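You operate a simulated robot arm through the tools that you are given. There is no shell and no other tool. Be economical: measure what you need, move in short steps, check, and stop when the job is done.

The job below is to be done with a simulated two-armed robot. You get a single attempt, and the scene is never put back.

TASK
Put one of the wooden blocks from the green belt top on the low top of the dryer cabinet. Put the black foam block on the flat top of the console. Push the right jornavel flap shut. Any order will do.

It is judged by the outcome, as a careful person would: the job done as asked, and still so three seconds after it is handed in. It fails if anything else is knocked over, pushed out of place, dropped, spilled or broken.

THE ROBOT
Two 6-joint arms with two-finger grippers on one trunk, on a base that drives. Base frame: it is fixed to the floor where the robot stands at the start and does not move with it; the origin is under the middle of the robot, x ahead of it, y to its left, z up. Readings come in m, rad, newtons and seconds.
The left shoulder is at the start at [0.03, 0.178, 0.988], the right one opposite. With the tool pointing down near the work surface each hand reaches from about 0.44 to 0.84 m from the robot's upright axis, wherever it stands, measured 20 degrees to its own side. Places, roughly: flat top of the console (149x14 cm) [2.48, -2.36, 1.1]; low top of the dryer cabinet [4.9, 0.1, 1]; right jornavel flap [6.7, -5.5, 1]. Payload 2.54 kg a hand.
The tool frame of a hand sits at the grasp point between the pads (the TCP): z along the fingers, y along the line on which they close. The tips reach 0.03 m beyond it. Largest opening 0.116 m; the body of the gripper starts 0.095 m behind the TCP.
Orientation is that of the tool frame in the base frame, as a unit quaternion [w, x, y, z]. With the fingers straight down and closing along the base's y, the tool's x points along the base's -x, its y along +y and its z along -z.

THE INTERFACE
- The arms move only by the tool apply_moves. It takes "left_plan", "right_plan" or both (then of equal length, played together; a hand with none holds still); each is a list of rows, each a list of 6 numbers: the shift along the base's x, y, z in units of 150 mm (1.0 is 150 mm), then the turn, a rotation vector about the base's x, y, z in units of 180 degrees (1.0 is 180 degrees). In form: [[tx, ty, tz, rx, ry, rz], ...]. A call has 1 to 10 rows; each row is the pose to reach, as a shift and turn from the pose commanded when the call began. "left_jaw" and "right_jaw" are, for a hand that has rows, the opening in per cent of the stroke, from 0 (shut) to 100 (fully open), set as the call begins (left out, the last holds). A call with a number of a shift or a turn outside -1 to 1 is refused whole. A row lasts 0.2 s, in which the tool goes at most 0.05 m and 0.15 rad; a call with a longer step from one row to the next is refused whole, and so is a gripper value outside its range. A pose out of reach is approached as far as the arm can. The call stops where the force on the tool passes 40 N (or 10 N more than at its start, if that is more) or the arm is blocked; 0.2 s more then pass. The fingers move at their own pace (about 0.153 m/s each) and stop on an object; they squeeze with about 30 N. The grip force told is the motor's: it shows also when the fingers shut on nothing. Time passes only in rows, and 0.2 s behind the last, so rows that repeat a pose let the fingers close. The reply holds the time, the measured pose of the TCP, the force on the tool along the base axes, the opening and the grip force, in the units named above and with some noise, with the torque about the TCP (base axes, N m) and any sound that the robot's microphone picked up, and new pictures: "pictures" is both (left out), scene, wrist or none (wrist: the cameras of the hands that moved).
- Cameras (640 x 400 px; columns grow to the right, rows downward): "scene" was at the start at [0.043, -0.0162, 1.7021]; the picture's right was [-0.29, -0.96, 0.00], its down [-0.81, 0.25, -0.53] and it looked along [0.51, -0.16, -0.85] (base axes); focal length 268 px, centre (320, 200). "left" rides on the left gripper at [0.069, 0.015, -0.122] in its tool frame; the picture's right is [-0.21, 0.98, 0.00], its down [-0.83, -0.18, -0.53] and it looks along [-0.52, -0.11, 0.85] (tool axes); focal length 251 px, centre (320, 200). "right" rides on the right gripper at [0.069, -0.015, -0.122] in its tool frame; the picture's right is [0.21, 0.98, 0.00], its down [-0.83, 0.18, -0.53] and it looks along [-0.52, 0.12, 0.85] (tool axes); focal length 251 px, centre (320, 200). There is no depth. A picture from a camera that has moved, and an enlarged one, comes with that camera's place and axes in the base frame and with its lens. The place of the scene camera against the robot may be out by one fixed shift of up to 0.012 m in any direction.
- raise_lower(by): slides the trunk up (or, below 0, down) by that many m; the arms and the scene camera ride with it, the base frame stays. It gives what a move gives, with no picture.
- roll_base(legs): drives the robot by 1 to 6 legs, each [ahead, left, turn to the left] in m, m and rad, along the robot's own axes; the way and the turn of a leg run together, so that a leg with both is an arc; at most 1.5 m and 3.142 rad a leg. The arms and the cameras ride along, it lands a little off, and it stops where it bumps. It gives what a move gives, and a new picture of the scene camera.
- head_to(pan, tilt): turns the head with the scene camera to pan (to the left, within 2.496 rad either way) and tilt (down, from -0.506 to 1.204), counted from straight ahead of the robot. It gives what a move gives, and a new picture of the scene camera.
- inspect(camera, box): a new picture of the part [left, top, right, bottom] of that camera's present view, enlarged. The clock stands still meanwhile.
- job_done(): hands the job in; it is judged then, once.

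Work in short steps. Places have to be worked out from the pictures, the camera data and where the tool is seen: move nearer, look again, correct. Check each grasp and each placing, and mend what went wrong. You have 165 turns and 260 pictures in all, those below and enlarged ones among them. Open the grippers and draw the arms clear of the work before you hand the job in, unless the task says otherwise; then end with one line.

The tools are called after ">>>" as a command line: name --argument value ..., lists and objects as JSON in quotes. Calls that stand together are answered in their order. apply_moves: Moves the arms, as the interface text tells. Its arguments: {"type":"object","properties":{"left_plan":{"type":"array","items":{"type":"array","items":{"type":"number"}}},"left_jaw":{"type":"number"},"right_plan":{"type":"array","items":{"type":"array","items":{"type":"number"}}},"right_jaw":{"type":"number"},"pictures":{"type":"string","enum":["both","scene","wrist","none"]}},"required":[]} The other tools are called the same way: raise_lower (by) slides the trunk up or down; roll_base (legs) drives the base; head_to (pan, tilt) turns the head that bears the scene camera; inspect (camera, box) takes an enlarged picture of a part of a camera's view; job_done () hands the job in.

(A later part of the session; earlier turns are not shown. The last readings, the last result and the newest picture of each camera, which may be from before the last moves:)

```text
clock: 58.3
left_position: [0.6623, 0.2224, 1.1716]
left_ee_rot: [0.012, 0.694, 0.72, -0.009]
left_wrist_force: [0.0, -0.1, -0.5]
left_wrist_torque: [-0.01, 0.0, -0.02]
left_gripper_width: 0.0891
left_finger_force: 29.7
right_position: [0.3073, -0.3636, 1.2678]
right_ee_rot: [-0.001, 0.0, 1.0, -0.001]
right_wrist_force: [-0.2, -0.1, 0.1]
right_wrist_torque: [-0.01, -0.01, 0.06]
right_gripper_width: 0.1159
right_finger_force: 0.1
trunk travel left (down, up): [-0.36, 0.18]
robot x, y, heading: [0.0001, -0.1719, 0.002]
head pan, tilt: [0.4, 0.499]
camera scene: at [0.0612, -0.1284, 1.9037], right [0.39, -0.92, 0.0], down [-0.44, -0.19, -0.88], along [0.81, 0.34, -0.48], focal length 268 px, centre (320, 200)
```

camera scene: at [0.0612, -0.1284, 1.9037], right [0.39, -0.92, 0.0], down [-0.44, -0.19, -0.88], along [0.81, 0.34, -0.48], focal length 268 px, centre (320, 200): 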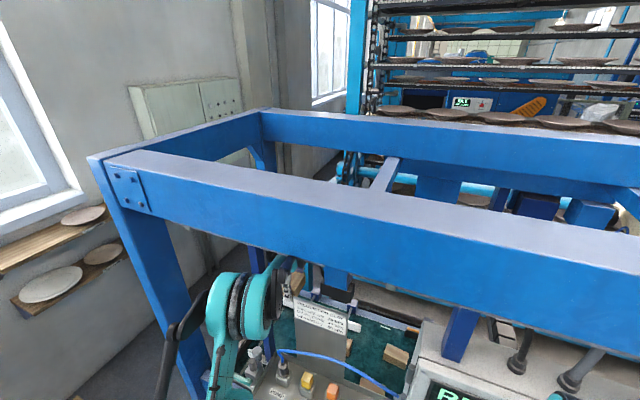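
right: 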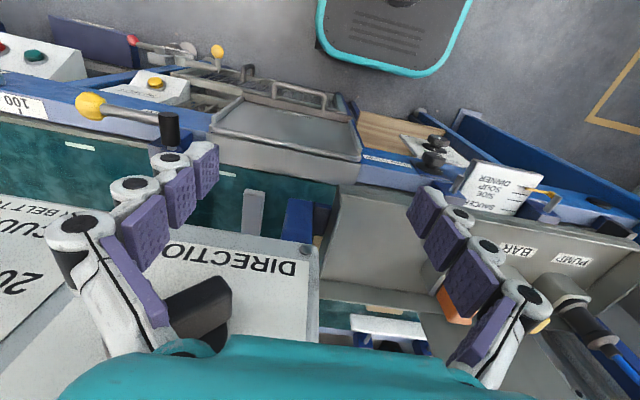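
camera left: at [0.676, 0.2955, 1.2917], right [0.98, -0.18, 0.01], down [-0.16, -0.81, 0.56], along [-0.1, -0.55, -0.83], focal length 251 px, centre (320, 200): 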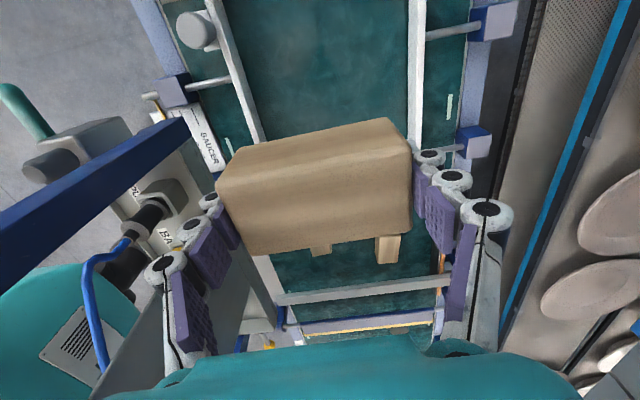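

There's a blue post at about (0.49,0.235) left of the sign; the forearm passes to its right, so I must leave over the sign's top (z≈1.3) under the beam (≈1.59). Plan: go to y≈0.11, undo the yaw, then pitch the hand forward-horizontal at z≈1.44 and back the base out. First the shift and un-yaw.

>>> apply_moves --left_plan '[[0, -0.08, 0, 0, 0, 0.045], [0, -0.16, 0, 0, 0, 0.09], [0, -0.24, 0, 0, 0, 0.135], [0, -0.32, 0, 0, 0, 0.18], [0, -0.4, 0, 0, 0, 0.225], [0, -0.48, 0, 0, 0, 0.27], [0, -0.56, 0, 0, 0, 0.315], [0, -0.64, 0, 0, 0, 0.36], [0, -0.7, 0, 0, 0, 0.405], [0, -0.75, 0, 0, 0, 0.45]]'

```text
clock: 60.7
left_position: [0.6577, 0.1376, 1.1648]
left_ee_rot: [0.016, 0.052, 0.999, -0.004]
left_wrist_force: [0.5, -0.5, -0.7]
left_wrist_torque: [0.0, 0.0, 0.02]
left_gripper_width: 0.089
left_finger_force: 29.7
right_position: [0.304, -0.3444, 1.2692]
right_ee_rot: [0.0, -0.002, 1.0, -0.007]
right_wrist_force: [0.2, 0.2, -0.7]
right_wrist_torque: [-0.03, 0.0, 0.02]
right_gripper_width: 0.1159
right_finger_force: 0.1
trunk travel left (down, up): [-0.36, 0.18]
robot x, y, heading: [-0.0028, -0.1632, 0.006]
head pan, tilt: [0.4, 0.499]
stopped in row 10 (left hand): the arm was blocked; the commanded pose is now the measured one
camera scene: at [0.0566, -0.103, 1.9031], right [0.39, -0.92, 0.01], down [-0.44, -0.2, -0.88], along [0.81, 0.34, -0.48], focal length 268 px, centre (320, 200)
camera left: at [0.5878, 0.1607, 1.2847], right [0.31, 0.95, 0.0], down [0.79, -0.26, 0.56], along [0.53, -0.18, -0.83], focal length 251 px, centre (320, 200)
```

scene: 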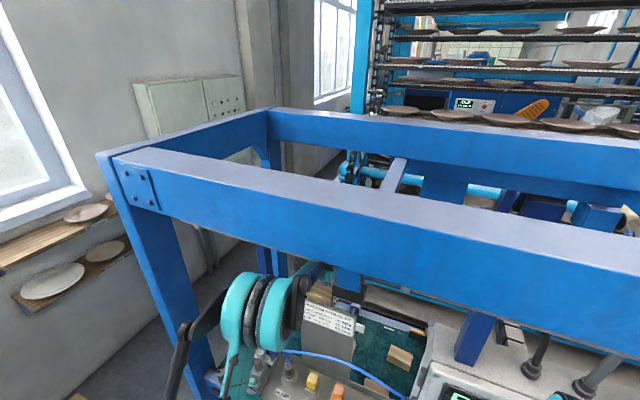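
left: 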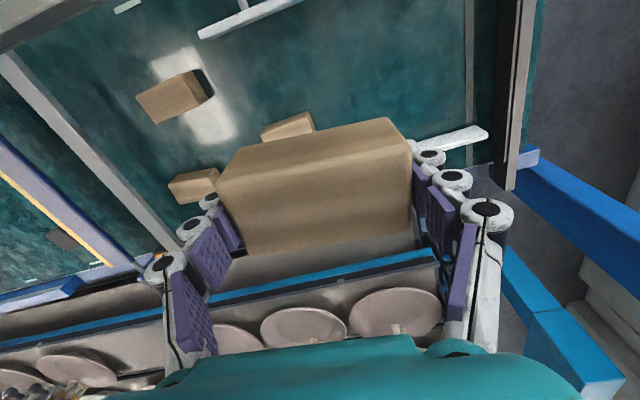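

The forearm seems to have met the sign's upper edge (wrist is lower than I assumed). I'll raise the hand 6–7 cm first, nudge left off it, then continue to the right.

>>> apply_moves --left_plan '[[0, 0.05, 0.1, 0, 0, 0], [0, 0.1, 0.3, 0, 0, 0], [0, 0.1, 0.45, 0, 0, 0], [0, 0.0, 0.5, 0, 0, 0], [0, -0.15, 0.5, 0, 0, 0], [0, -0.3, 0.5, 0, 0, 0]]'

```text
clock: 61.7
left_position: [0.6831, 0.141, 1.1946]
left_ee_rot: [0.018, 0.05, 0.999, -0.006]
left_wrist_force: [0.1, -0.5, -0.6]
left_wrist_torque: [-0.01, 0.02, -0.01]
left_gripper_width: 0.0891
left_finger_force: 29.3
right_position: [0.2955, -0.3437, 1.2689]
right_ee_rot: [0.003, -0.003, 1.0, -0.007]
right_wrist_force: [0.5, 0.9, -0.4]
right_wrist_torque: [-0.04, 0.02, 0.0]
right_gripper_width: 0.1159
right_finger_force: 0.0
trunk travel left (down, up): [-0.36, 0.18]
robot x, y, heading: [-0.007, -0.1695, 0.01]
head pan, tilt: [0.4, 0.499]
stopped in row 5 (left hand): the arm was blocked; the commanded pose is now the measured one
camera scene: at [0.0435, -0.105, 1.9011], right [0.4, -0.92, 0.01], down [-0.43, -0.2, -0.88], along [0.81, 0.34, -0.48], focal length 268 px, centre (320, 200)
camera left: at [0.6126, 0.165, 1.315], right [0.31, 0.95, 0.0], down [0.78, -0.26, 0.57], along [0.54, -0.18, -0.82], focal length 251 px, centre (320, 200)
```

scene: 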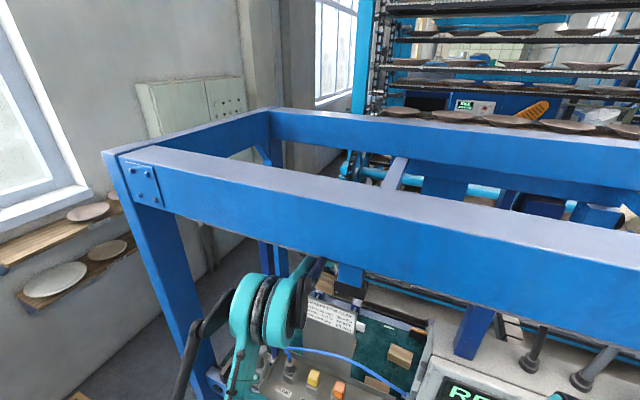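
left: 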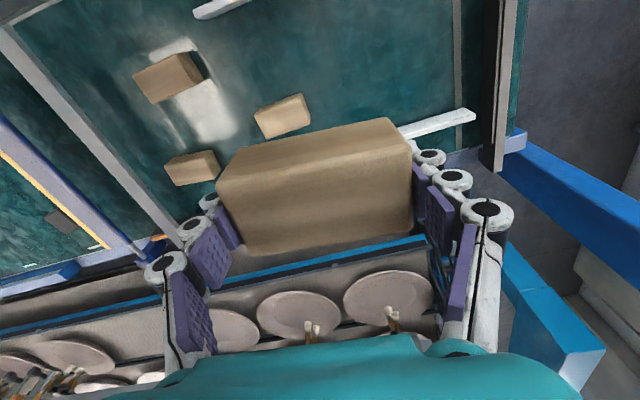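

The elbow is now pressing up under the beam. I'll lower the trunk 5 cm to unwedge it, then look at the state.

>>> raise_lower --by -0.05

>>> head_to --pan 0.4 --tilt 0.9

```text
clock: 62.6
left_position: [0.6943, 0.1172, 1.1558]
left_ee_rot: [0.014, 0.054, 0.998, 0.003]
left_wrist_force: [0.2, -0.9, -1.7]
left_wrist_torque: [0.07, 0.04, 0.03]
left_gripper_width: 0.0889
left_finger_force: 29.7
right_position: [0.3072, -0.3625, 1.2158]
right_ee_rot: [-0.001, -0.002, 1.0, 0.0]
right_wrist_force: [0.1, -0.7, -0.7]
right_wrist_torque: [0.06, 0.02, 0.0]
right_gripper_width: 0.1161
right_finger_force: 0.1
trunk travel left (down, up): [-0.31, 0.23]
robot x, y, heading: [-0.0059, -0.1685, 0.001]
head pan, tilt: [0.4, 0.499]
```

```text
clock: 63.5
left_position: [0.692, 0.1233, 1.1547]
left_ee_rot: [0.015, 0.054, 0.998, 0.0]
left_wrist_force: [0.6, -0.3, -2.1]
left_wrist_torque: [0.0, 0.01, -0.01]
left_gripper_width: 0.089
left_finger_force: 29.7
right_position: [0.3041, -0.3613, 1.2166]
right_ee_rot: [-0.001, -0.002, 1.0, -0.001]
right_wrist_force: [-0.1, 0.0, 0.2]
right_wrist_torque: [-0.03, -0.04, 0.02]
right_gripper_width: 0.116
right_finger_force: 0.1
trunk travel left (down, up): [-0.31, 0.23]
robot x, y, heading: [-0.0009, -0.1695, 0.007]
head pan, tilt: [0.4, 0.901]
camera scene: at [0.0445, -0.1337, 1.82], right [0.39, -0.92, 0.0], down [-0.72, -0.31, -0.62], along [0.57, 0.24, -0.78], focal length 268 px, centre (320, 200)
```

scene: 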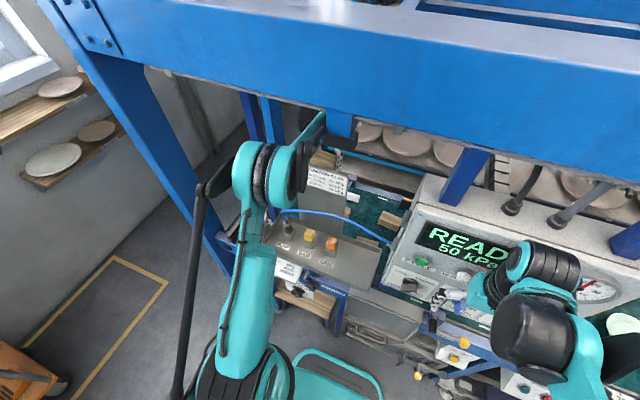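

Unwedged now. The forearm runs just under the beam beside the hanging clamp. I'll pitch the hand forward 40° while keeping the wrist height about constant (TCP rises slightly, wrist draws back).

>>> apply_moves --left_plan '[[0, 0, 0.0, 0, -0.044, 0], [0, 0, 0.03, 0, -0.088, 0], [0, 0, 0.1, 0, -0.132, 0], [0, 0, 0.2, 0, -0.176, 0], [0, 0, 0.3, 0, -0.22, 0]]'

```text
clock: 64.7
left_position: [0.6919, 0.1215, 1.2]
left_ee_rot: [0.354, 0.05, 0.934, 0.019]
left_wrist_force: [0.2, 0.3, -1.3]
left_wrist_torque: [-0.02, -0.03, 0.0]
left_gripper_width: 0.0891
left_finger_force: 29.7
right_position: [0.3051, -0.3612, 1.2182]
right_ee_rot: [0.0, -0.001, 1.0, -0.001]
right_wrist_force: [0.2, -0.1, -0.3]
right_wrist_torque: [0.0, -0.01, 0.01]
right_gripper_width: 0.1161
right_finger_force: 0.0
trunk travel left (down, up): [-0.31, 0.23]
robot x, y, heading: [-0.0021, -0.1705, 0.006]
head pan, tilt: [0.4, 0.901]
camera scene: at [0.0436, -0.1345, 1.82], right [0.39, -0.92, 0.0], down [-0.72, -0.31, -0.62], along [0.57, 0.24, -0.78], focal length 268 px, centre (320, 200)
camera left: at [0.5621, 0.1438, 1.2479], right [0.24, 0.95, 0.21], down [0.25, -0.27, 0.93], along [0.94, -0.17, -0.3], focal length 251 px, centre (320, 200)
```

scene: 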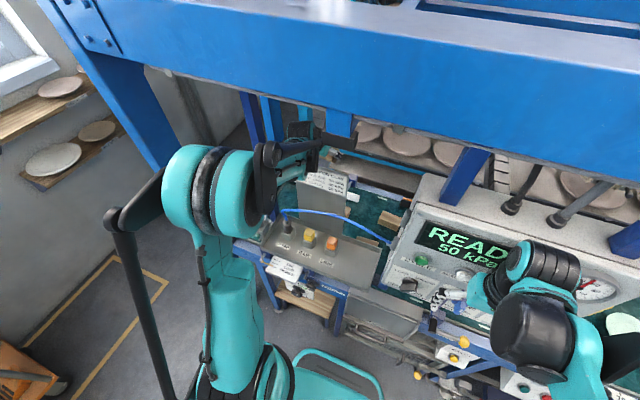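
left: 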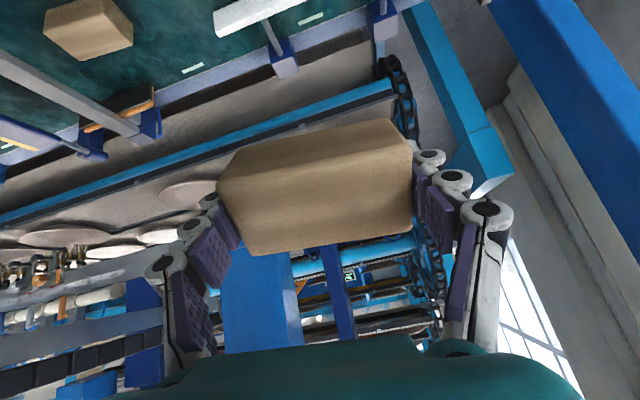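

Working well; the elbow drew back. Continue the pitch another 40° while rising to z≈1.36, with slight forward bias so the wrist camera clears the sign.

>>> apply_moves --left_plan '[[0.1, 0, 0.24, 0, -0.044, 0], [0.15, 0, 0.47, 0, -0.088, 0], [0.15, 0, 0.7, 0, -0.132, 0], [0.15, 0, 0.9, 0, -0.176, 0], [0.15, 0, 1.0, 0, -0.22, 0]]'

```text
clock: 65.9
left_position: [0.7156, 0.123, 1.35]
left_ee_rot: [0.649, 0.04, 0.759, 0.035]
left_wrist_force: [0.7, 0.1, -1.7]
left_wrist_torque: [0.0, 0.02, 0.01]
left_gripper_width: 0.0888
left_finger_force: 30.0
right_position: [0.3057, -0.3615, 1.2174]
right_ee_rot: [-0.002, -0.002, 1.0, -0.001]
right_wrist_force: [0.3, 0.4, -0.5]
right_wrist_torque: [-0.01, 0.03, -0.04]
right_gripper_width: 0.1162
right_finger_force: 0.0
trunk travel left (down, up): [-0.31, 0.23]
robot x, y, heading: [-0.0028, -0.1692, 0.002]
head pan, tilt: [0.4, 0.901]
camera scene: at [0.0455, -0.134, 1.8199], right [0.39, -0.92, 0.0], down [-0.72, -0.31, -0.62], along [0.57, 0.24, -0.78], focal length 268 px, centre (320, 200)
camera left: at [0.5856, 0.1451, 1.3028], right [0.05, 0.95, 0.31], down [-0.4, -0.27, 0.88], along [0.91, -0.17, 0.37], focal length 251 px, centre (320, 200)
```

scene: 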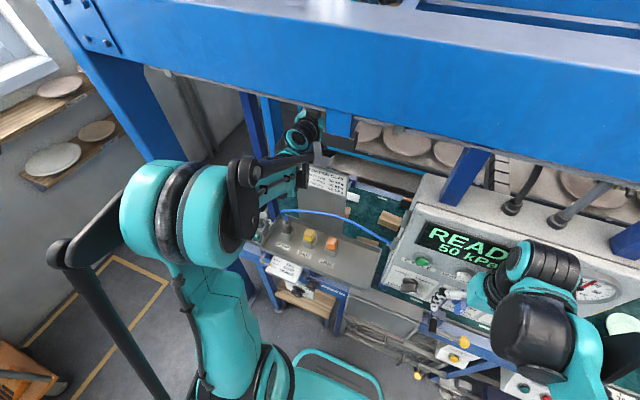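
left: 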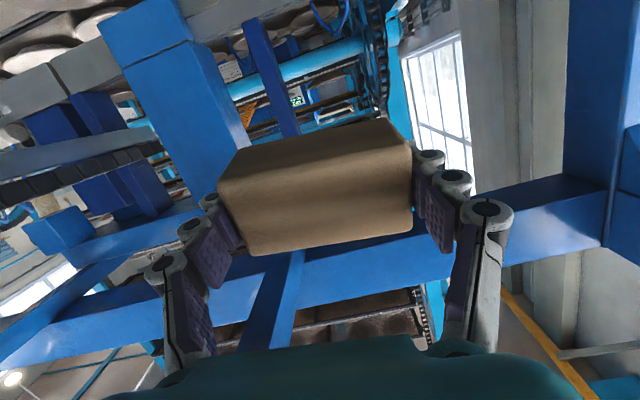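

Pitched ~81°. Raise 6 cm so the wrist camera clears the sign, then back the base out slowly.

>>> apply_moves --left_plan '[[0, 0, 0.15, 0, 0, 0], [0, 0, 0.3, 0, 0, 0], [0, 0, 0.42, 0, 0, 0]]' --pictures "scene"

>>> roll_base --legs '[[-0.1, 0.0, 0.0]]'

```text
clock: 66.7
left_position: [0.7136, 0.1218, 1.414]
left_ee_rot: [0.648, 0.04, 0.76, 0.036]
left_wrist_force: [-0.6, -1.0, -2.0]
left_wrist_torque: [0.01, 0.02, 0.0]
left_gripper_width: 0.089
left_finger_force: 29.8
right_position: [0.3046, -0.3613, 1.2173]
right_ee_rot: [0.0, -0.002, 1.0, 0.0]
right_wrist_force: [0.5, 0.3, -0.2]
right_wrist_torque: [-0.02, -0.02, -0.02]
right_gripper_width: 0.116
right_finger_force: 0.0
trunk travel left (down, up): [-0.31, 0.23]
robot x, y, heading: [0.0009, -0.1687, 0.004]
head pan, tilt: [0.4, 0.901]
camera scene: at [0.0439, -0.1346, 1.82], right [0.39, -0.92, 0.0], down [-0.72, -0.31, -0.62], along [0.57, 0.24, -0.78], focal length 268 px, centre (320, 200)
```

scene: 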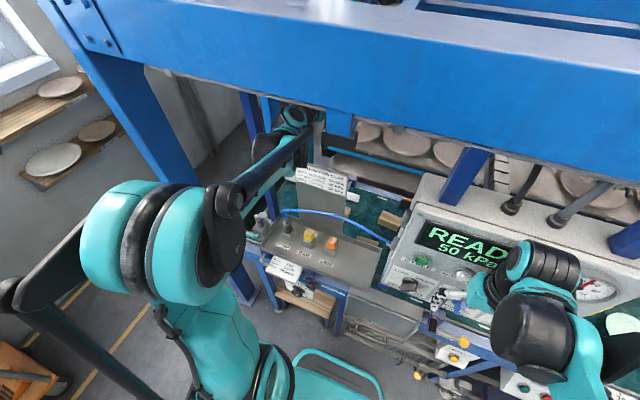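

```text
clock: 67.9
left_position: [0.6145, 0.1218, 1.4139]
left_ee_rot: [0.647, 0.041, 0.76, 0.036]
left_wrist_force: [0.1, 0.4, -1.0]
left_wrist_torque: [0.05, 0.01, 0.03]
left_gripper_width: 0.089
left_finger_force: 30.4
right_position: [0.2044, -0.3617, 1.2175]
right_ee_rot: [0.001, -0.002, 1.0, -0.002]
right_wrist_force: [-0.7, -0.8, 0.2]
right_wrist_torque: [-0.01, -0.04, 0.01]
right_gripper_width: 0.1162
right_finger_force: 0.1
trunk travel left (down, up): [-0.31, 0.23]
robot x, y, heading: [-0.1037, -0.17, 0.006]
head pan, tilt: [0.4, 0.901]
camera scene: at [-0.0563, -0.1346, 1.8199], right [0.39, -0.92, 0.0], down [-0.72, -0.31, -0.62], along [0.57, 0.24, -0.78], focal length 268 px, centre (320, 200)
```

scene: 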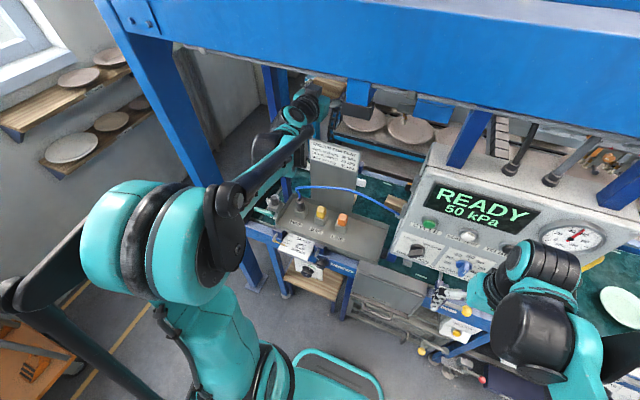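

Clean so far. Back out further in steps.

>>> roll_base --legs '[[-0.15, 0.0, 0.0], [-0.2, 0.0, 0.0]]'

```text
clock: 70.4
left_position: [0.2633, 0.1207, 1.4138]
left_ee_rot: [0.648, 0.041, 0.76, 0.035]
left_wrist_force: [0.4, -0.7, -1.0]
left_wrist_torque: [0.01, 0.0, -0.01]
left_gripper_width: 0.0891
left_finger_force: 29.7
right_position: [-0.1447, -0.3624, 1.2176]
right_ee_rot: [0.0, -0.002, 1.0, -0.001]
right_wrist_force: [-0.3, 0.3, -0.7]
right_wrist_torque: [-0.02, -0.01, -0.02]
right_gripper_width: 0.1161
right_finger_force: 0.2
trunk travel left (down, up): [-0.31, 0.23]
robot x, y, heading: [-0.4543, -0.1704, 0.007]
head pan, tilt: [0.4, 0.901]
camera scene: at [-0.406, -0.1363, 1.82], right [0.39, -0.92, 0.0], down [-0.72, -0.31, -0.62], along [0.57, 0.25, -0.78], focal length 268 px, centre (320, 200)
```

scene: 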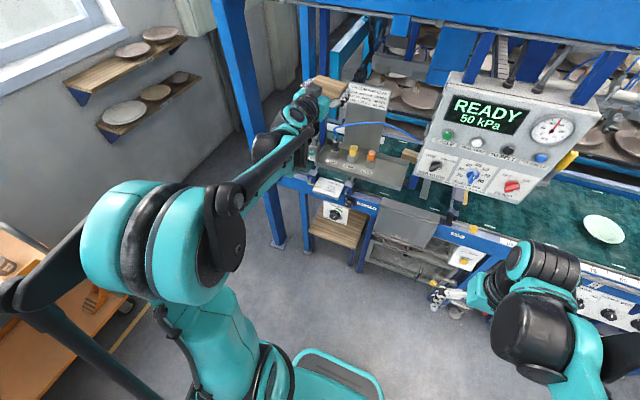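

Out safely with the block. Now survey for the black foam block, the console and the flap.

>>> head_to --pan -0.7 --tilt 0.2

>>> head_to --pan -1.6 --tilt 0.3

>>> head_to --pan 2.3 --tilt 0.4

```text
clock: 71.8
left_position: [0.2652, 0.1215, 1.4126]
left_ee_rot: [0.647, 0.039, 0.76, 0.037]
left_wrist_force: [0.2, 0.1, -1.6]
left_wrist_torque: [0.0, -0.03, 0.0]
left_gripper_width: 0.0893
left_finger_force: 30.0
right_position: [-0.1424, -0.362, 1.2172]
right_ee_rot: [0.0, -0.002, 1.0, -0.001]
right_wrist_force: [0.3, -0.4, -0.4]
right_wrist_torque: [-0.02, 0.01, -0.03]
right_gripper_width: 0.1159
right_finger_force: 0.0
trunk travel left (down, up): [-0.31, 0.23]
robot x, y, heading: [-0.4502, -0.1651, 0.006]
head pan, tilt: [-0.7, 0.201]
camera scene: at [-0.4022, -0.2257, 1.8814], right [-0.64, -0.77, 0.0], down [-0.15, 0.13, -0.98], along [0.75, -0.63, -0.2], focal length 268 px, centre (320, 200)
```

scene: 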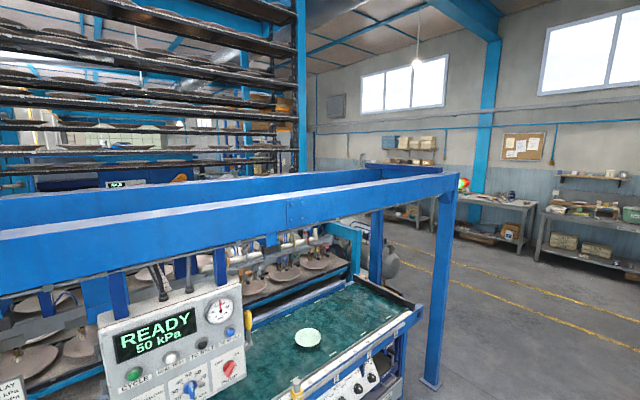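

```text
clock: 73.0
left_position: [0.2646, 0.1209, 1.4126]
left_ee_rot: [0.648, 0.04, 0.76, 0.036]
left_wrist_force: [0.3, -0.7, -0.7]
left_wrist_torque: [0.03, -0.02, 0.06]
left_gripper_width: 0.089
left_finger_force: 30.5
right_position: [-0.1435, -0.3621, 1.2168]
right_ee_rot: [-0.001, -0.003, 1.0, -0.001]
right_wrist_force: [0.3, -0.3, -0.9]
right_wrist_torque: [0.03, -0.01, -0.01]
right_gripper_width: 0.1161
right_finger_force: 0.1
trunk travel left (down, up): [-0.31, 0.23]
robot x, y, heading: [-0.4533, -0.1718, 0.01]
head pan, tilt: [-1.6, 0.3]
camera scene: at [-0.4763, -0.2595, 1.8722], right [-1.0, 0.02, 0.0], down [0.01, 0.3, -0.96], along [-0.02, -0.96, -0.3], focal length 268 px, centre (320, 200)
```

scene: 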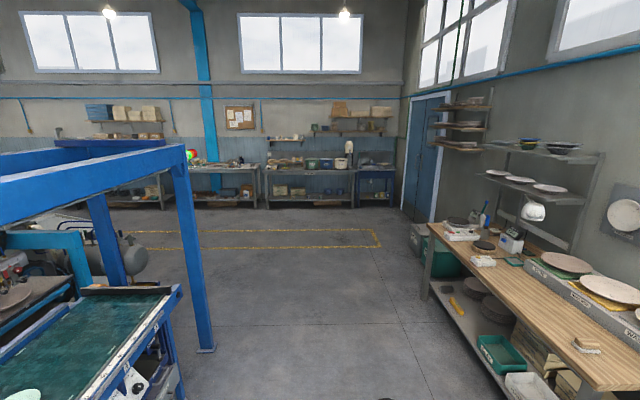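

```text
clock: 76.2
left_position: [0.2645, 0.121, 1.4127]
left_ee_rot: [0.648, 0.04, 0.76, 0.035]
left_wrist_force: [0.0, 1.1, -1.2]
left_wrist_torque: [0.03, 0.01, 0.01]
left_gripper_width: 0.0891
left_finger_force: 30.4
right_position: [-0.1435, -0.3631, 1.2169]
right_ee_rot: [-0.001, -0.003, 1.0, -0.001]
right_wrist_force: [0.0, 0.1, -0.6]
right_wrist_torque: [0.0, 0.03, 0.03]
right_gripper_width: 0.116
right_finger_force: 0.1
trunk travel left (down, up): [-0.31, 0.23]
robot x, y, heading: [-0.4518, -0.1738, 0.006]
head pan, tilt: [2.3, 0.4]
camera scene: at [-0.5363, -0.0975, 1.863], right [0.74, 0.67, 0.0], down [0.26, -0.29, -0.92], along [-0.62, 0.68, -0.39], focal length 268 px, centre (320, 200)
```

scene: 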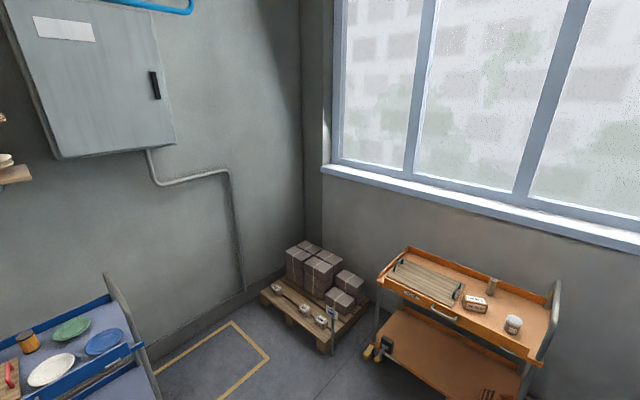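

No foam block here; it must be around the other side. I'll back off a little and strafe right along the machine's front toward its right end.

>>> roll_base --legs '[[-0.15, 0.0, 0.0], [0.0, -1.2, 0.0], [0.0, -1.2, 0.0]]'

>>> head_to --pan 0.0 --tilt 0.25

>>> head_to --pan -0.7 --tilt 0.25

```text
clock: 88.9
left_position: [0.1362, -2.272, 1.413]
left_ee_rot: [0.648, 0.037, 0.76, 0.038]
left_wrist_force: [0.5, 0.1, -2.3]
left_wrist_torque: [0.04, 0.02, 0.0]
left_gripper_width: 0.089
left_finger_force: 30.1
right_position: [-0.2683, -2.7569, 1.2172]
right_ee_rot: [-0.001, -0.006, 1.0, -0.001]
right_wrist_force: [-0.4, 0.1, 0.9]
right_wrist_torque: [0.0, 0.01, 0.02]
right_gripper_width: 0.1158
right_finger_force: 0.0
trunk travel left (down, up): [-0.31, 0.23]
robot x, y, heading: [-0.5784, -2.5664, 0.013]
head pan, tilt: [2.3, 0.4]
camera scene: at [-0.6629, -2.4948, 1.863], right [0.74, 0.68, 0.0], down [0.26, -0.29, -0.92], along [-0.62, 0.68, -0.39], focal length 268 px, centre (320, 200)
```

scene: 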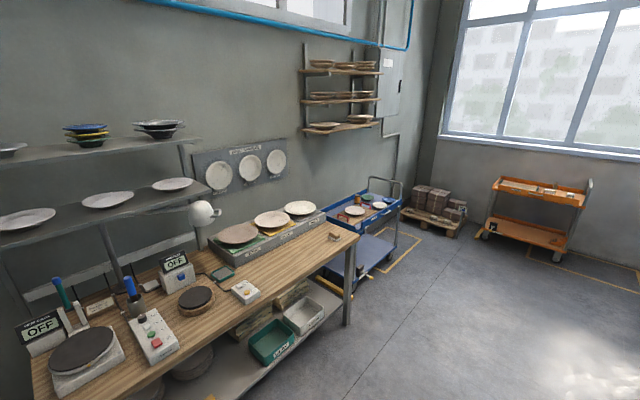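

```text
clock: 91.0
left_position: [0.1365, -2.2709, 1.4138]
left_ee_rot: [0.648, 0.037, 0.76, 0.038]
left_wrist_force: [0.1, 0.5, -0.7]
left_wrist_torque: [-0.01, 0.02, 0.03]
left_gripper_width: 0.089
left_finger_force: 29.2
right_position: [-0.2684, -2.7572, 1.2159]
right_ee_rot: [-0.001, -0.006, 1.0, -0.001]
right_wrist_force: [-0.4, -0.3, 0.2]
right_wrist_torque: [-0.02, -0.01, -0.03]
right_gripper_width: 0.1162
right_finger_force: 0.2
trunk travel left (down, up): [-0.31, 0.23]
robot x, y, heading: [-0.5758, -2.5659, 0.015]
head pan, tilt: [0.0, 0.25]
camera scene: at [-0.507, -2.5616, 1.8769], right [0.01, -1.0, 0.0], down [-0.25, 0.0, -0.97], along [0.97, 0.01, -0.25], focal length 268 px, centre (320, 200)
```

scene: 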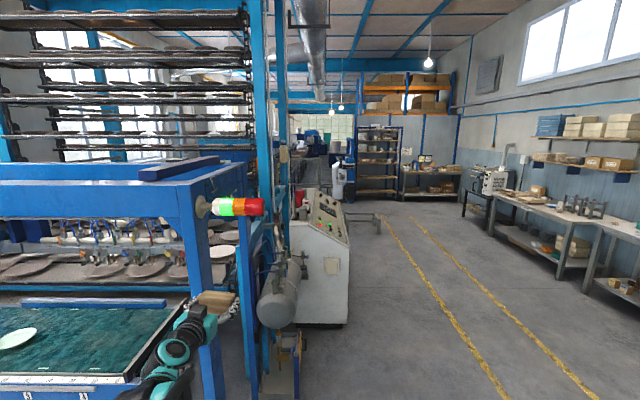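

```text
clock: 92.1
left_position: [0.1363, -2.2706, 1.4124]
left_ee_rot: [0.647, 0.038, 0.76, 0.038]
left_wrist_force: [0.9, 0.6, -0.8]
left_wrist_torque: [-0.02, -0.02, -0.01]
left_gripper_width: 0.0888
left_finger_force: 29.8
right_position: [-0.2687, -2.7569, 1.2168]
right_ee_rot: [-0.001, -0.006, 1.0, -0.001]
right_wrist_force: [0.2, 0.0, 0.4]
right_wrist_torque: [0.01, -0.03, -0.02]
right_gripper_width: 0.1159
right_finger_force: 0.1
trunk travel left (down, up): [-0.31, 0.23]
robot x, y, heading: [-0.5775, -2.5711, 0.011]
head pan, tilt: [-0.7, 0.25]
camera scene: at [-0.5282, -2.622, 1.8769], right [-0.63, -0.77, 0.0], down [-0.19, 0.16, -0.97], along [0.75, -0.61, -0.25], focal length 268 px, centre (320, 200)
```

scene: 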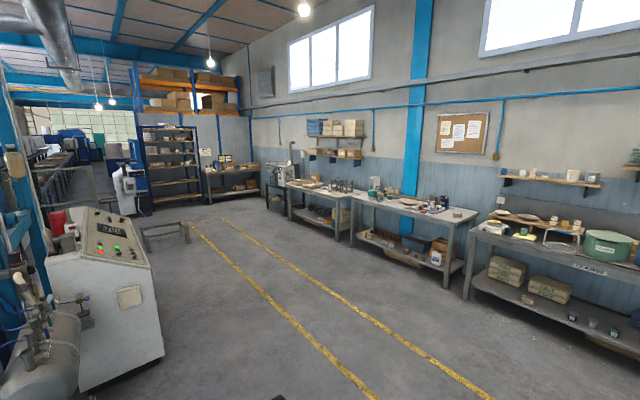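

I can see the console (≈(2.4,-2.4)) and benches along the right wall. Zoom in to search for foam and the flapped device.

>>> inspect --camera "scene" --box '[260, 130, 480, 270]'

>>> inspect --camera "scene" --box '[440, 170, 640, 330]'

>>> inspect --camera "scene" --box '[0, 150, 220, 330]'

```text
2.86 times, centred on (370, 200) of scene
camera zoom: at [-0.5282, -2.622, 1.8769], right [-0.63, -0.77, 0.0], down [-0.19, 0.16, -0.97], along [0.75, -0.61, -0.25], focal length 767 px, centre (177, 200)
```

zoom: 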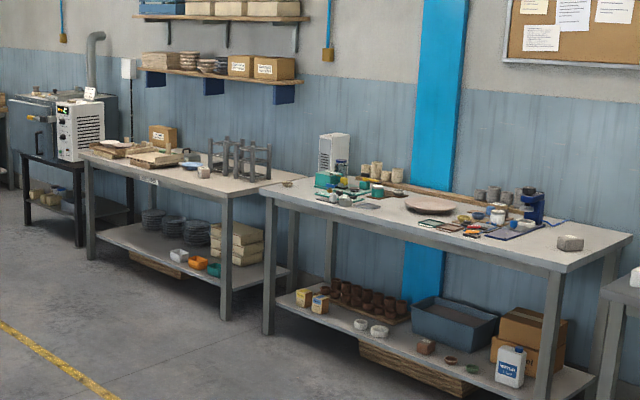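

```text
2.50 times, centred on (540, 250) of scene
camera zoom: at [-0.5282, -2.622, 1.8769], right [-0.63, -0.77, 0.0], down [-0.19, 0.16, -0.97], along [0.75, -0.61, -0.25], focal length 671 px, centre (-230, 75)
```

zoom: 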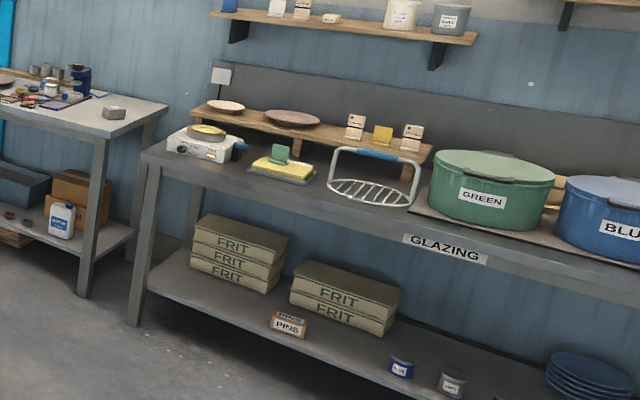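

```text
2.22 times, centred on (110, 240) of scene
camera zoom: at [-0.5282, -2.622, 1.8769], right [-0.63, -0.77, 0.0], down [-0.19, 0.16, -0.97], along [0.75, -0.61, -0.25], focal length 597 px, centre (787, 111)
```

zoom: 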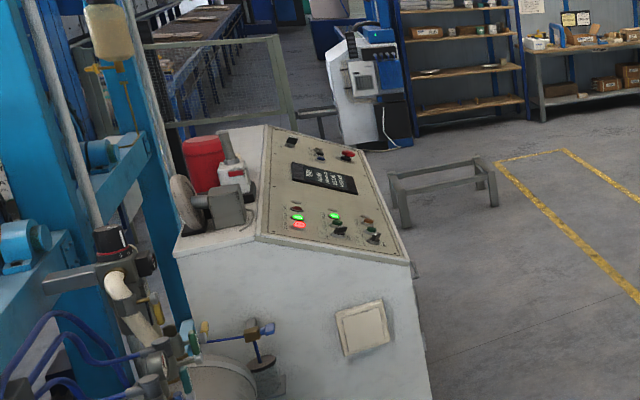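

The console's panel faces −y (toward the aisle). I'll drive into the aisle: right ~0.95 m then ahead 2.4 m, and look around for the foam block.

>>> roll_base --legs '[[0.0, -0.95, -0.01], [1.3, 0.0, 0.0], [1.1, 0.0, 0.0]]'

>>> head_to --pan 0.9 --tilt 0.45

>>> head_to --pan 0.1 --tilt 0.2

```text
clock: 108.4
left_position: [2.5471, -3.2506, 1.4125]
left_ee_rot: [0.648, 0.045, 0.76, 0.032]
left_wrist_force: [0.2, 0.7, -1.0]
left_wrist_torque: [0.03, -0.01, 0.05]
left_gripper_width: 0.0891
left_finger_force: 30.2
right_position: [2.133, -3.7277, 1.2164]
right_ee_rot: [-0.001, 0.004, 1.0, -0.002]
right_wrist_force: [0.8, 0.0, 0.1]
right_wrist_torque: [-0.01, 0.04, 0.0]
right_gripper_width: 0.1161
right_finger_force: 0.0
trunk travel left (down, up): [-0.31, 0.23]
robot x, y, heading: [1.8285, -3.5343, -0.005]
head pan, tilt: [-0.7, 0.25]
camera scene: at [1.8759, -3.5888, 1.8769], right [-0.65, -0.76, 0.0], down [-0.19, 0.16, -0.97], along [0.74, -0.63, -0.25], focal length 268 px, centre (320, 200)
```

scene: 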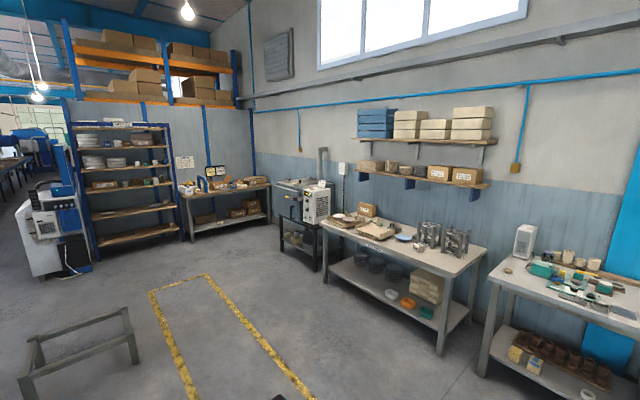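

```text
clock: 110.1
left_position: [2.5463, -3.2513, 1.4126]
left_ee_rot: [0.648, 0.045, 0.76, 0.032]
left_wrist_force: [-0.7, -0.5, -1.3]
left_wrist_torque: [0.01, 0.01, 0.0]
left_gripper_width: 0.0888
left_finger_force: 30.3
right_position: [2.1328, -3.729, 1.218]
right_ee_rot: [0.0, 0.004, 1.0, -0.001]
right_wrist_force: [0.2, -0.1, -0.9]
right_wrist_torque: [-0.03, -0.02, 0.02]
right_gripper_width: 0.1163
right_finger_force: 0.1
trunk travel left (down, up): [-0.31, 0.23]
robot x, y, heading: [1.8271, -3.5345, -0.007]
head pan, tilt: [0.901, 0.45]
camera scene: at [1.8622, -3.4565, 1.8583], right [0.78, -0.63, 0.0], down [-0.27, -0.34, -0.9], along [0.56, 0.7, -0.44], focal length 268 px, centre (320, 200)
```

scene: 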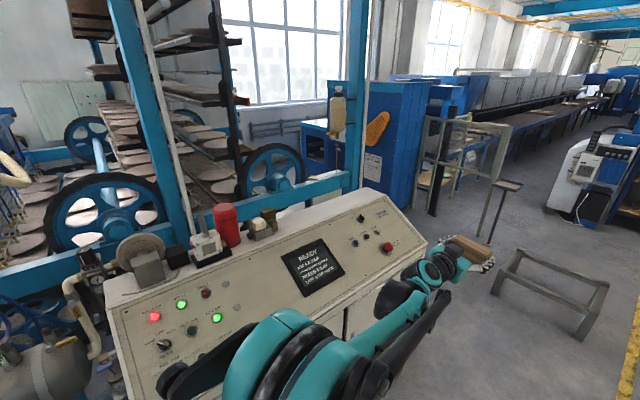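

```text
clock: 111.2
left_position: [2.5464, -3.2507, 1.4126]
left_ee_rot: [0.647, 0.045, 0.76, 0.032]
left_wrist_force: [-0.8, 0.3, -0.7]
left_wrist_torque: [0.02, -0.02, -0.01]
left_gripper_width: 0.0891
left_finger_force: 29.7
right_position: [2.134, -3.7286, 1.2167]
right_ee_rot: [-0.001, 0.003, 1.0, -0.001]
right_wrist_force: [-0.1, 0.0, 0.3]
right_wrist_torque: [0.0, 0.0, -0.01]
right_gripper_width: 0.1158
right_finger_force: 0.2
trunk travel left (down, up): [-0.31, 0.23]
robot x, y, heading: [1.8275, -3.5355, -0.008]
head pan, tilt: [0.099, 0.201]
camera scene: at [1.8974, -3.5194, 1.8815], right [0.09, -1.0, 0.0], down [-0.2, -0.02, -0.98], along [0.98, 0.09, -0.2], focal length 268 px, centre (320, 200)
```

scene: 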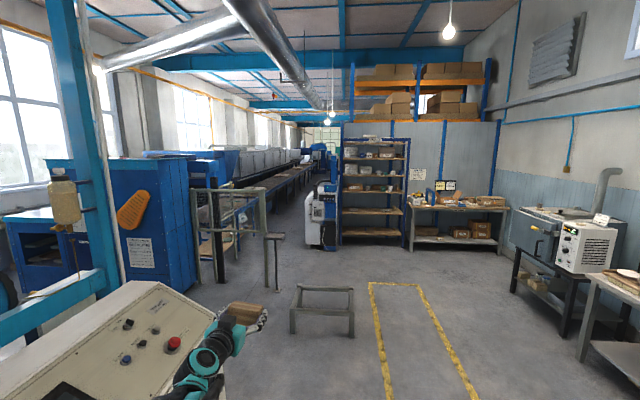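

The dryer's low top appears at the left (~(40,215)); the flap device should be on the far table at ~(457,197). Zoom on both.

>>> inspect --camera "scene" --box '[400, 160, 520, 250]'

>>> inspect --camera "scene" --box '[0, 170, 300, 310]'

>>> inspect --camera "scene" --box '[500, 160, 640, 360]'

```text
4.44 times, centred on (460, 205) of scene
camera zoom: at [1.8974, -3.5194, 1.8815], right [0.09, -1.0, 0.0], down [-0.2, -0.02, -0.98], along [0.98, 0.09, -0.2], focal length 1193 px, centre (-302, 178)
```

zoom: 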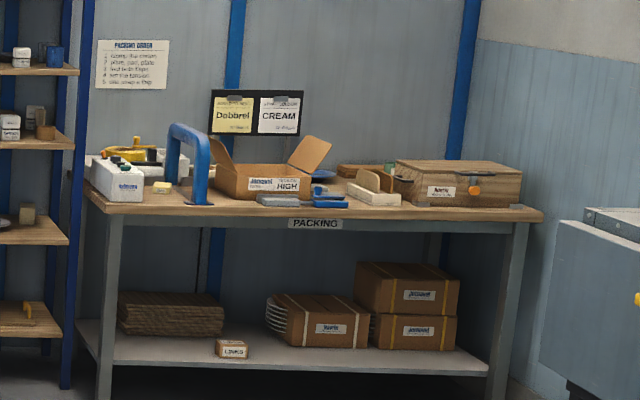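

```text
2.13 times, centred on (150, 240) of scene
camera zoom: at [1.8974, -3.5194, 1.8815], right [0.09, -1.0, 0.0], down [-0.2, -0.02, -0.98], along [0.98, 0.09, -0.2], focal length 573 px, centre (683, 115)
```

zoom: 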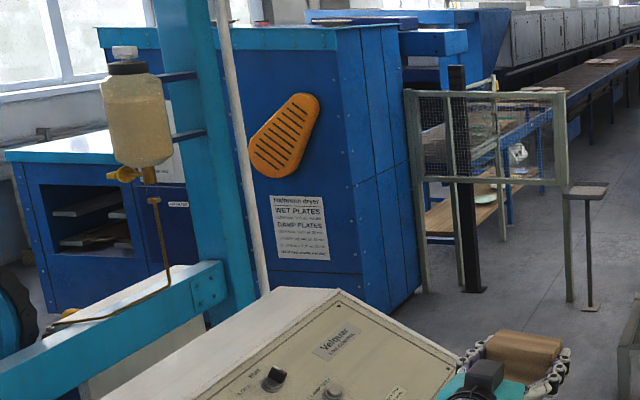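

```text
2.00 times, centred on (570, 260) of scene
camera zoom: at [1.8974, -3.5194, 1.8815], right [0.09, -1.0, 0.0], down [-0.2, -0.02, -0.98], along [0.98, 0.09, -0.2], focal length 537 px, centre (-180, 80)
```

zoom: 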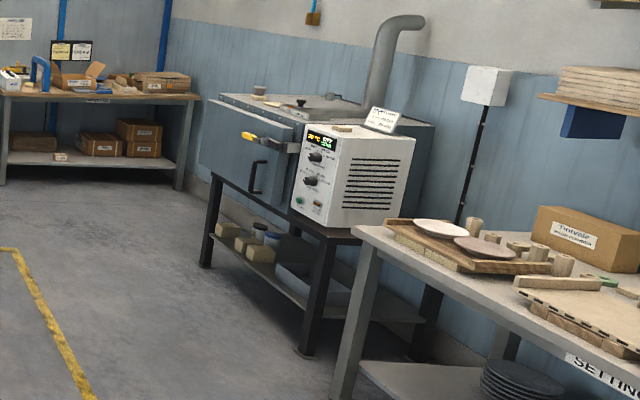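

The "jornavel" is an open carton on the packing table with two flaps. Foam block not seen yet; look at the benches to the right and behind with zoom.

>>> head_to --pan -1.0 --tilt 0.35

>>> inspect --camera "scene" --box '[160, 150, 420, 320]'

>>> inspect --camera "scene" --box '[400, 150, 640, 320]'

>>> head_to --pan -1.7 --tilt 0.35

```text
clock: 112.6
left_position: [2.5478, -3.2507, 1.4128]
left_ee_rot: [0.648, 0.045, 0.76, 0.032]
left_wrist_force: [0.4, -0.6, -1.4]
left_wrist_torque: [0.01, -0.02, 0.01]
left_gripper_width: 0.0891
left_finger_force: 30.0
right_position: [2.1321, -3.7289, 1.2174]
right_ee_rot: [-0.001, 0.003, 1.0, -0.001]
right_wrist_force: [-0.5, -0.3, -0.6]
right_wrist_torque: [-0.03, -0.04, 0.01]
right_gripper_width: 0.1162
right_finger_force: 0.0
trunk travel left (down, up): [-0.31, 0.23]
robot x, y, heading: [1.8311, -3.5313, -0.009]
head pan, tilt: [-1.0, 0.351]
camera scene: at [1.8544, -3.6068, 1.8675], right [-0.84, -0.53, 0.0], down [-0.18, 0.29, -0.94], along [0.5, -0.79, -0.34], focal length 268 px, centre (320, 200)
```

scene: 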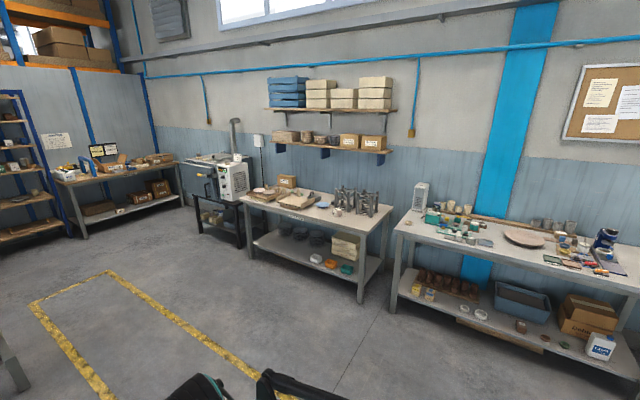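

```text
2.35 times, centred on (290, 235) of scene
camera zoom: at [1.8544, -3.6068, 1.8675], right [-0.84, -0.53, 0.0], down [-0.18, 0.29, -0.94], along [0.5, -0.79, -0.34], focal length 632 px, centre (391, 118)
```

zoom: 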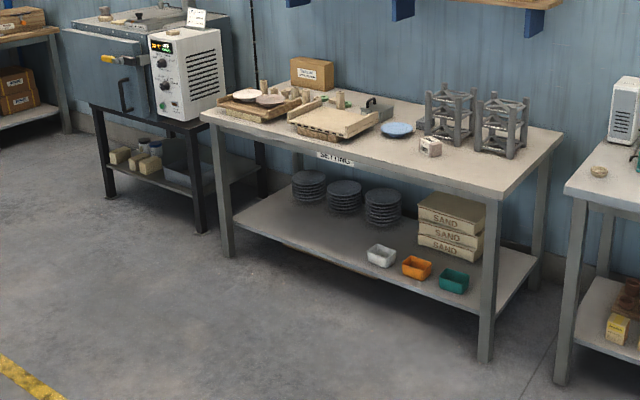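

```text
2.35 times, centred on (520, 235) of scene
camera zoom: at [1.8544, -3.6068, 1.8675], right [-0.84, -0.53, 0.0], down [-0.18, 0.29, -0.94], along [0.5, -0.79, -0.34], focal length 632 px, centre (-151, 118)
```

zoom: 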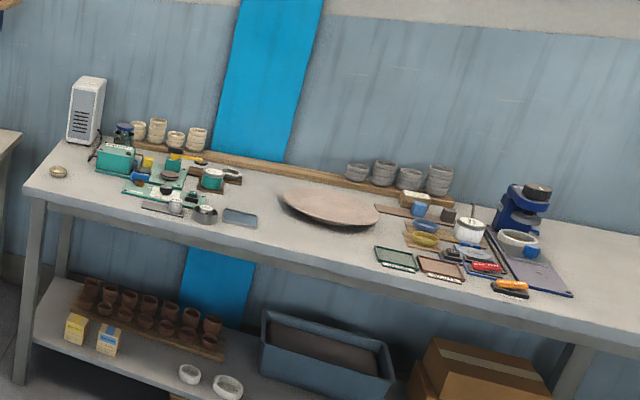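

```text
clock: 113.6
left_position: [2.5479, -3.2505, 1.4118]
left_ee_rot: [0.648, 0.046, 0.76, 0.031]
left_wrist_force: [0.3, -0.2, -1.0]
left_wrist_torque: [-0.02, 0.01, -0.01]
left_gripper_width: 0.0891
left_finger_force: 30.1
right_position: [2.1333, -3.7289, 1.2176]
right_ee_rot: [0.0, 0.004, 1.0, -0.001]
right_wrist_force: [-0.1, -0.7, -0.5]
right_wrist_torque: [0.0, 0.0, 0.02]
right_gripper_width: 0.1159
right_finger_force: 0.1
trunk travel left (down, up): [-0.31, 0.23]
robot x, y, heading: [1.8281, -3.5325, -0.008]
head pan, tilt: [-1.7, 0.351]
camera scene: at [1.792, -3.6204, 1.8675], right [-0.99, 0.14, 0.0], down [0.05, 0.34, -0.94], along [-0.13, -0.93, -0.34], focal length 268 px, centre (320, 200)
```

scene: 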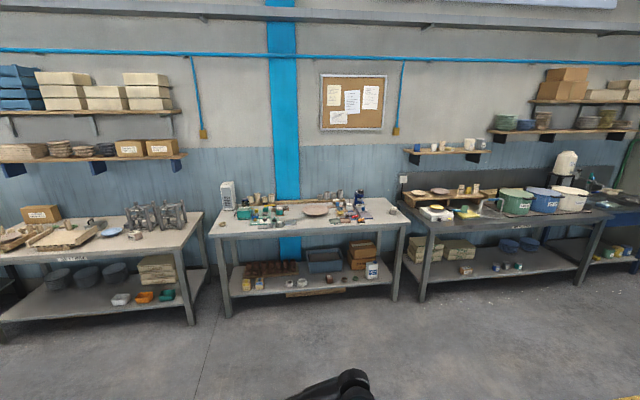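

No black foam on these benches. The packing table (x≈6.5, y≈−5.5) is a likely place. Drive there along y≈−4.6, keeping clear of the low frame at (4.2,−3.4).

>>> roll_base --legs '[[0.0, -1.1, 0.008], [1.5, 0.0, 0.0], [1.5, 0.0, 0.0]]'

>>> head_to --pan -0.35 --tilt 0.35

>>> inspect --camera "scene" --box '[180, 120, 480, 310]'

```text
clock: 133.3
left_position: [5.5377, -4.3144, 1.4128]
left_ee_rot: [0.648, 0.039, 0.76, 0.037]
left_wrist_force: [0.5, 0.7, -0.4]
left_wrist_torque: [0.01, -0.04, 0.01]
left_gripper_width: 0.0892
left_finger_force: 30.0
right_position: [5.1317, -4.7998, 1.2166]
right_ee_rot: [0.0, -0.005, 1.0, -0.001]
right_wrist_force: [0.3, 0.2, -0.6]
right_wrist_torque: [-0.01, 0.04, 0.0]
right_gripper_width: 0.1161
right_finger_force: 0.1
trunk travel left (down, up): [-0.31, 0.23]
robot x, y, heading: [4.8233, -4.6115, 0.01]
head pan, tilt: [-1.7, 0.351]
camera scene: at [4.7898, -4.6981, 1.8675], right [-0.99, 0.12, 0.0], down [0.04, 0.34, -0.94], along [-0.11, -0.93, -0.34], focal length 268 px, centre (320, 200)
```

scene: 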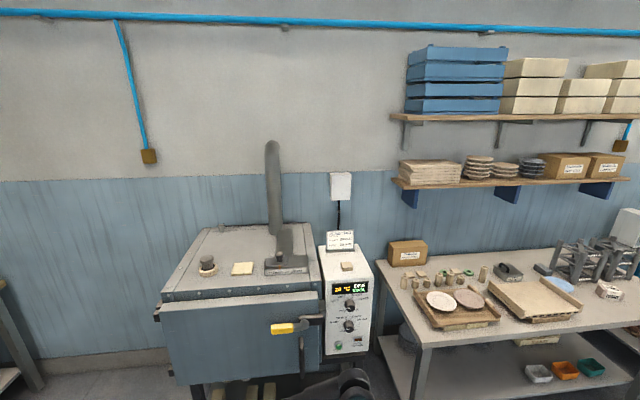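

```text
clock: 134.8
left_position: [5.5379, -4.3152, 1.4128]
left_ee_rot: [0.647, 0.039, 0.76, 0.037]
left_wrist_force: [-0.2, 0.8, -0.7]
left_wrist_torque: [0.02, 0.04, 0.0]
left_gripper_width: 0.0891
left_finger_force: 30.3
right_position: [5.133, -4.8004, 1.2163]
right_ee_rot: [-0.001, -0.006, 1.0, -0.002]
right_wrist_force: [-0.1, 0.4, -0.2]
right_wrist_torque: [0.02, 0.03, 0.02]
right_gripper_width: 0.1163
right_finger_force: 0.2
trunk travel left (down, up): [-0.31, 0.23]
robot x, y, heading: [4.824, -4.6129, 0.01]
head pan, tilt: [-0.351, 0.351]
camera scene: at [4.8884, -4.6367, 1.8675], right [-0.33, -0.94, 0.0], down [-0.32, 0.11, -0.94], along [0.89, -0.31, -0.34], focal length 268 px, centre (320, 200)
```

scene: 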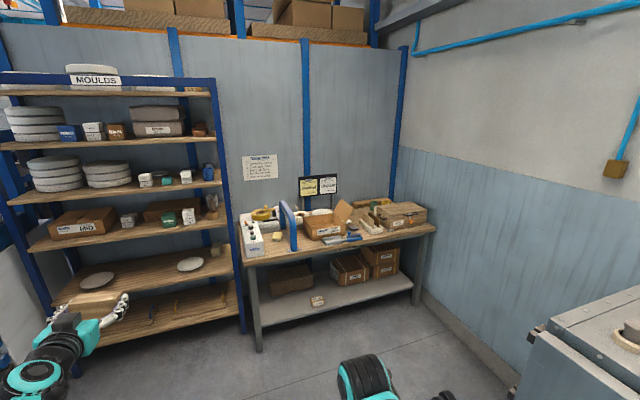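

```text
2.11 times, centred on (330, 215) of scene
camera zoom: at [4.8884, -4.6367, 1.8675], right [-0.33, -0.94, 0.0], down [-0.32, 0.11, -0.94], along [0.89, -0.31, -0.34], focal length 565 px, centre (299, 168)
```

zoom: 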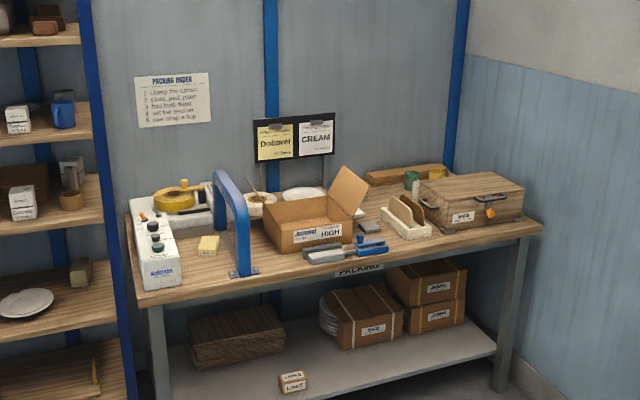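

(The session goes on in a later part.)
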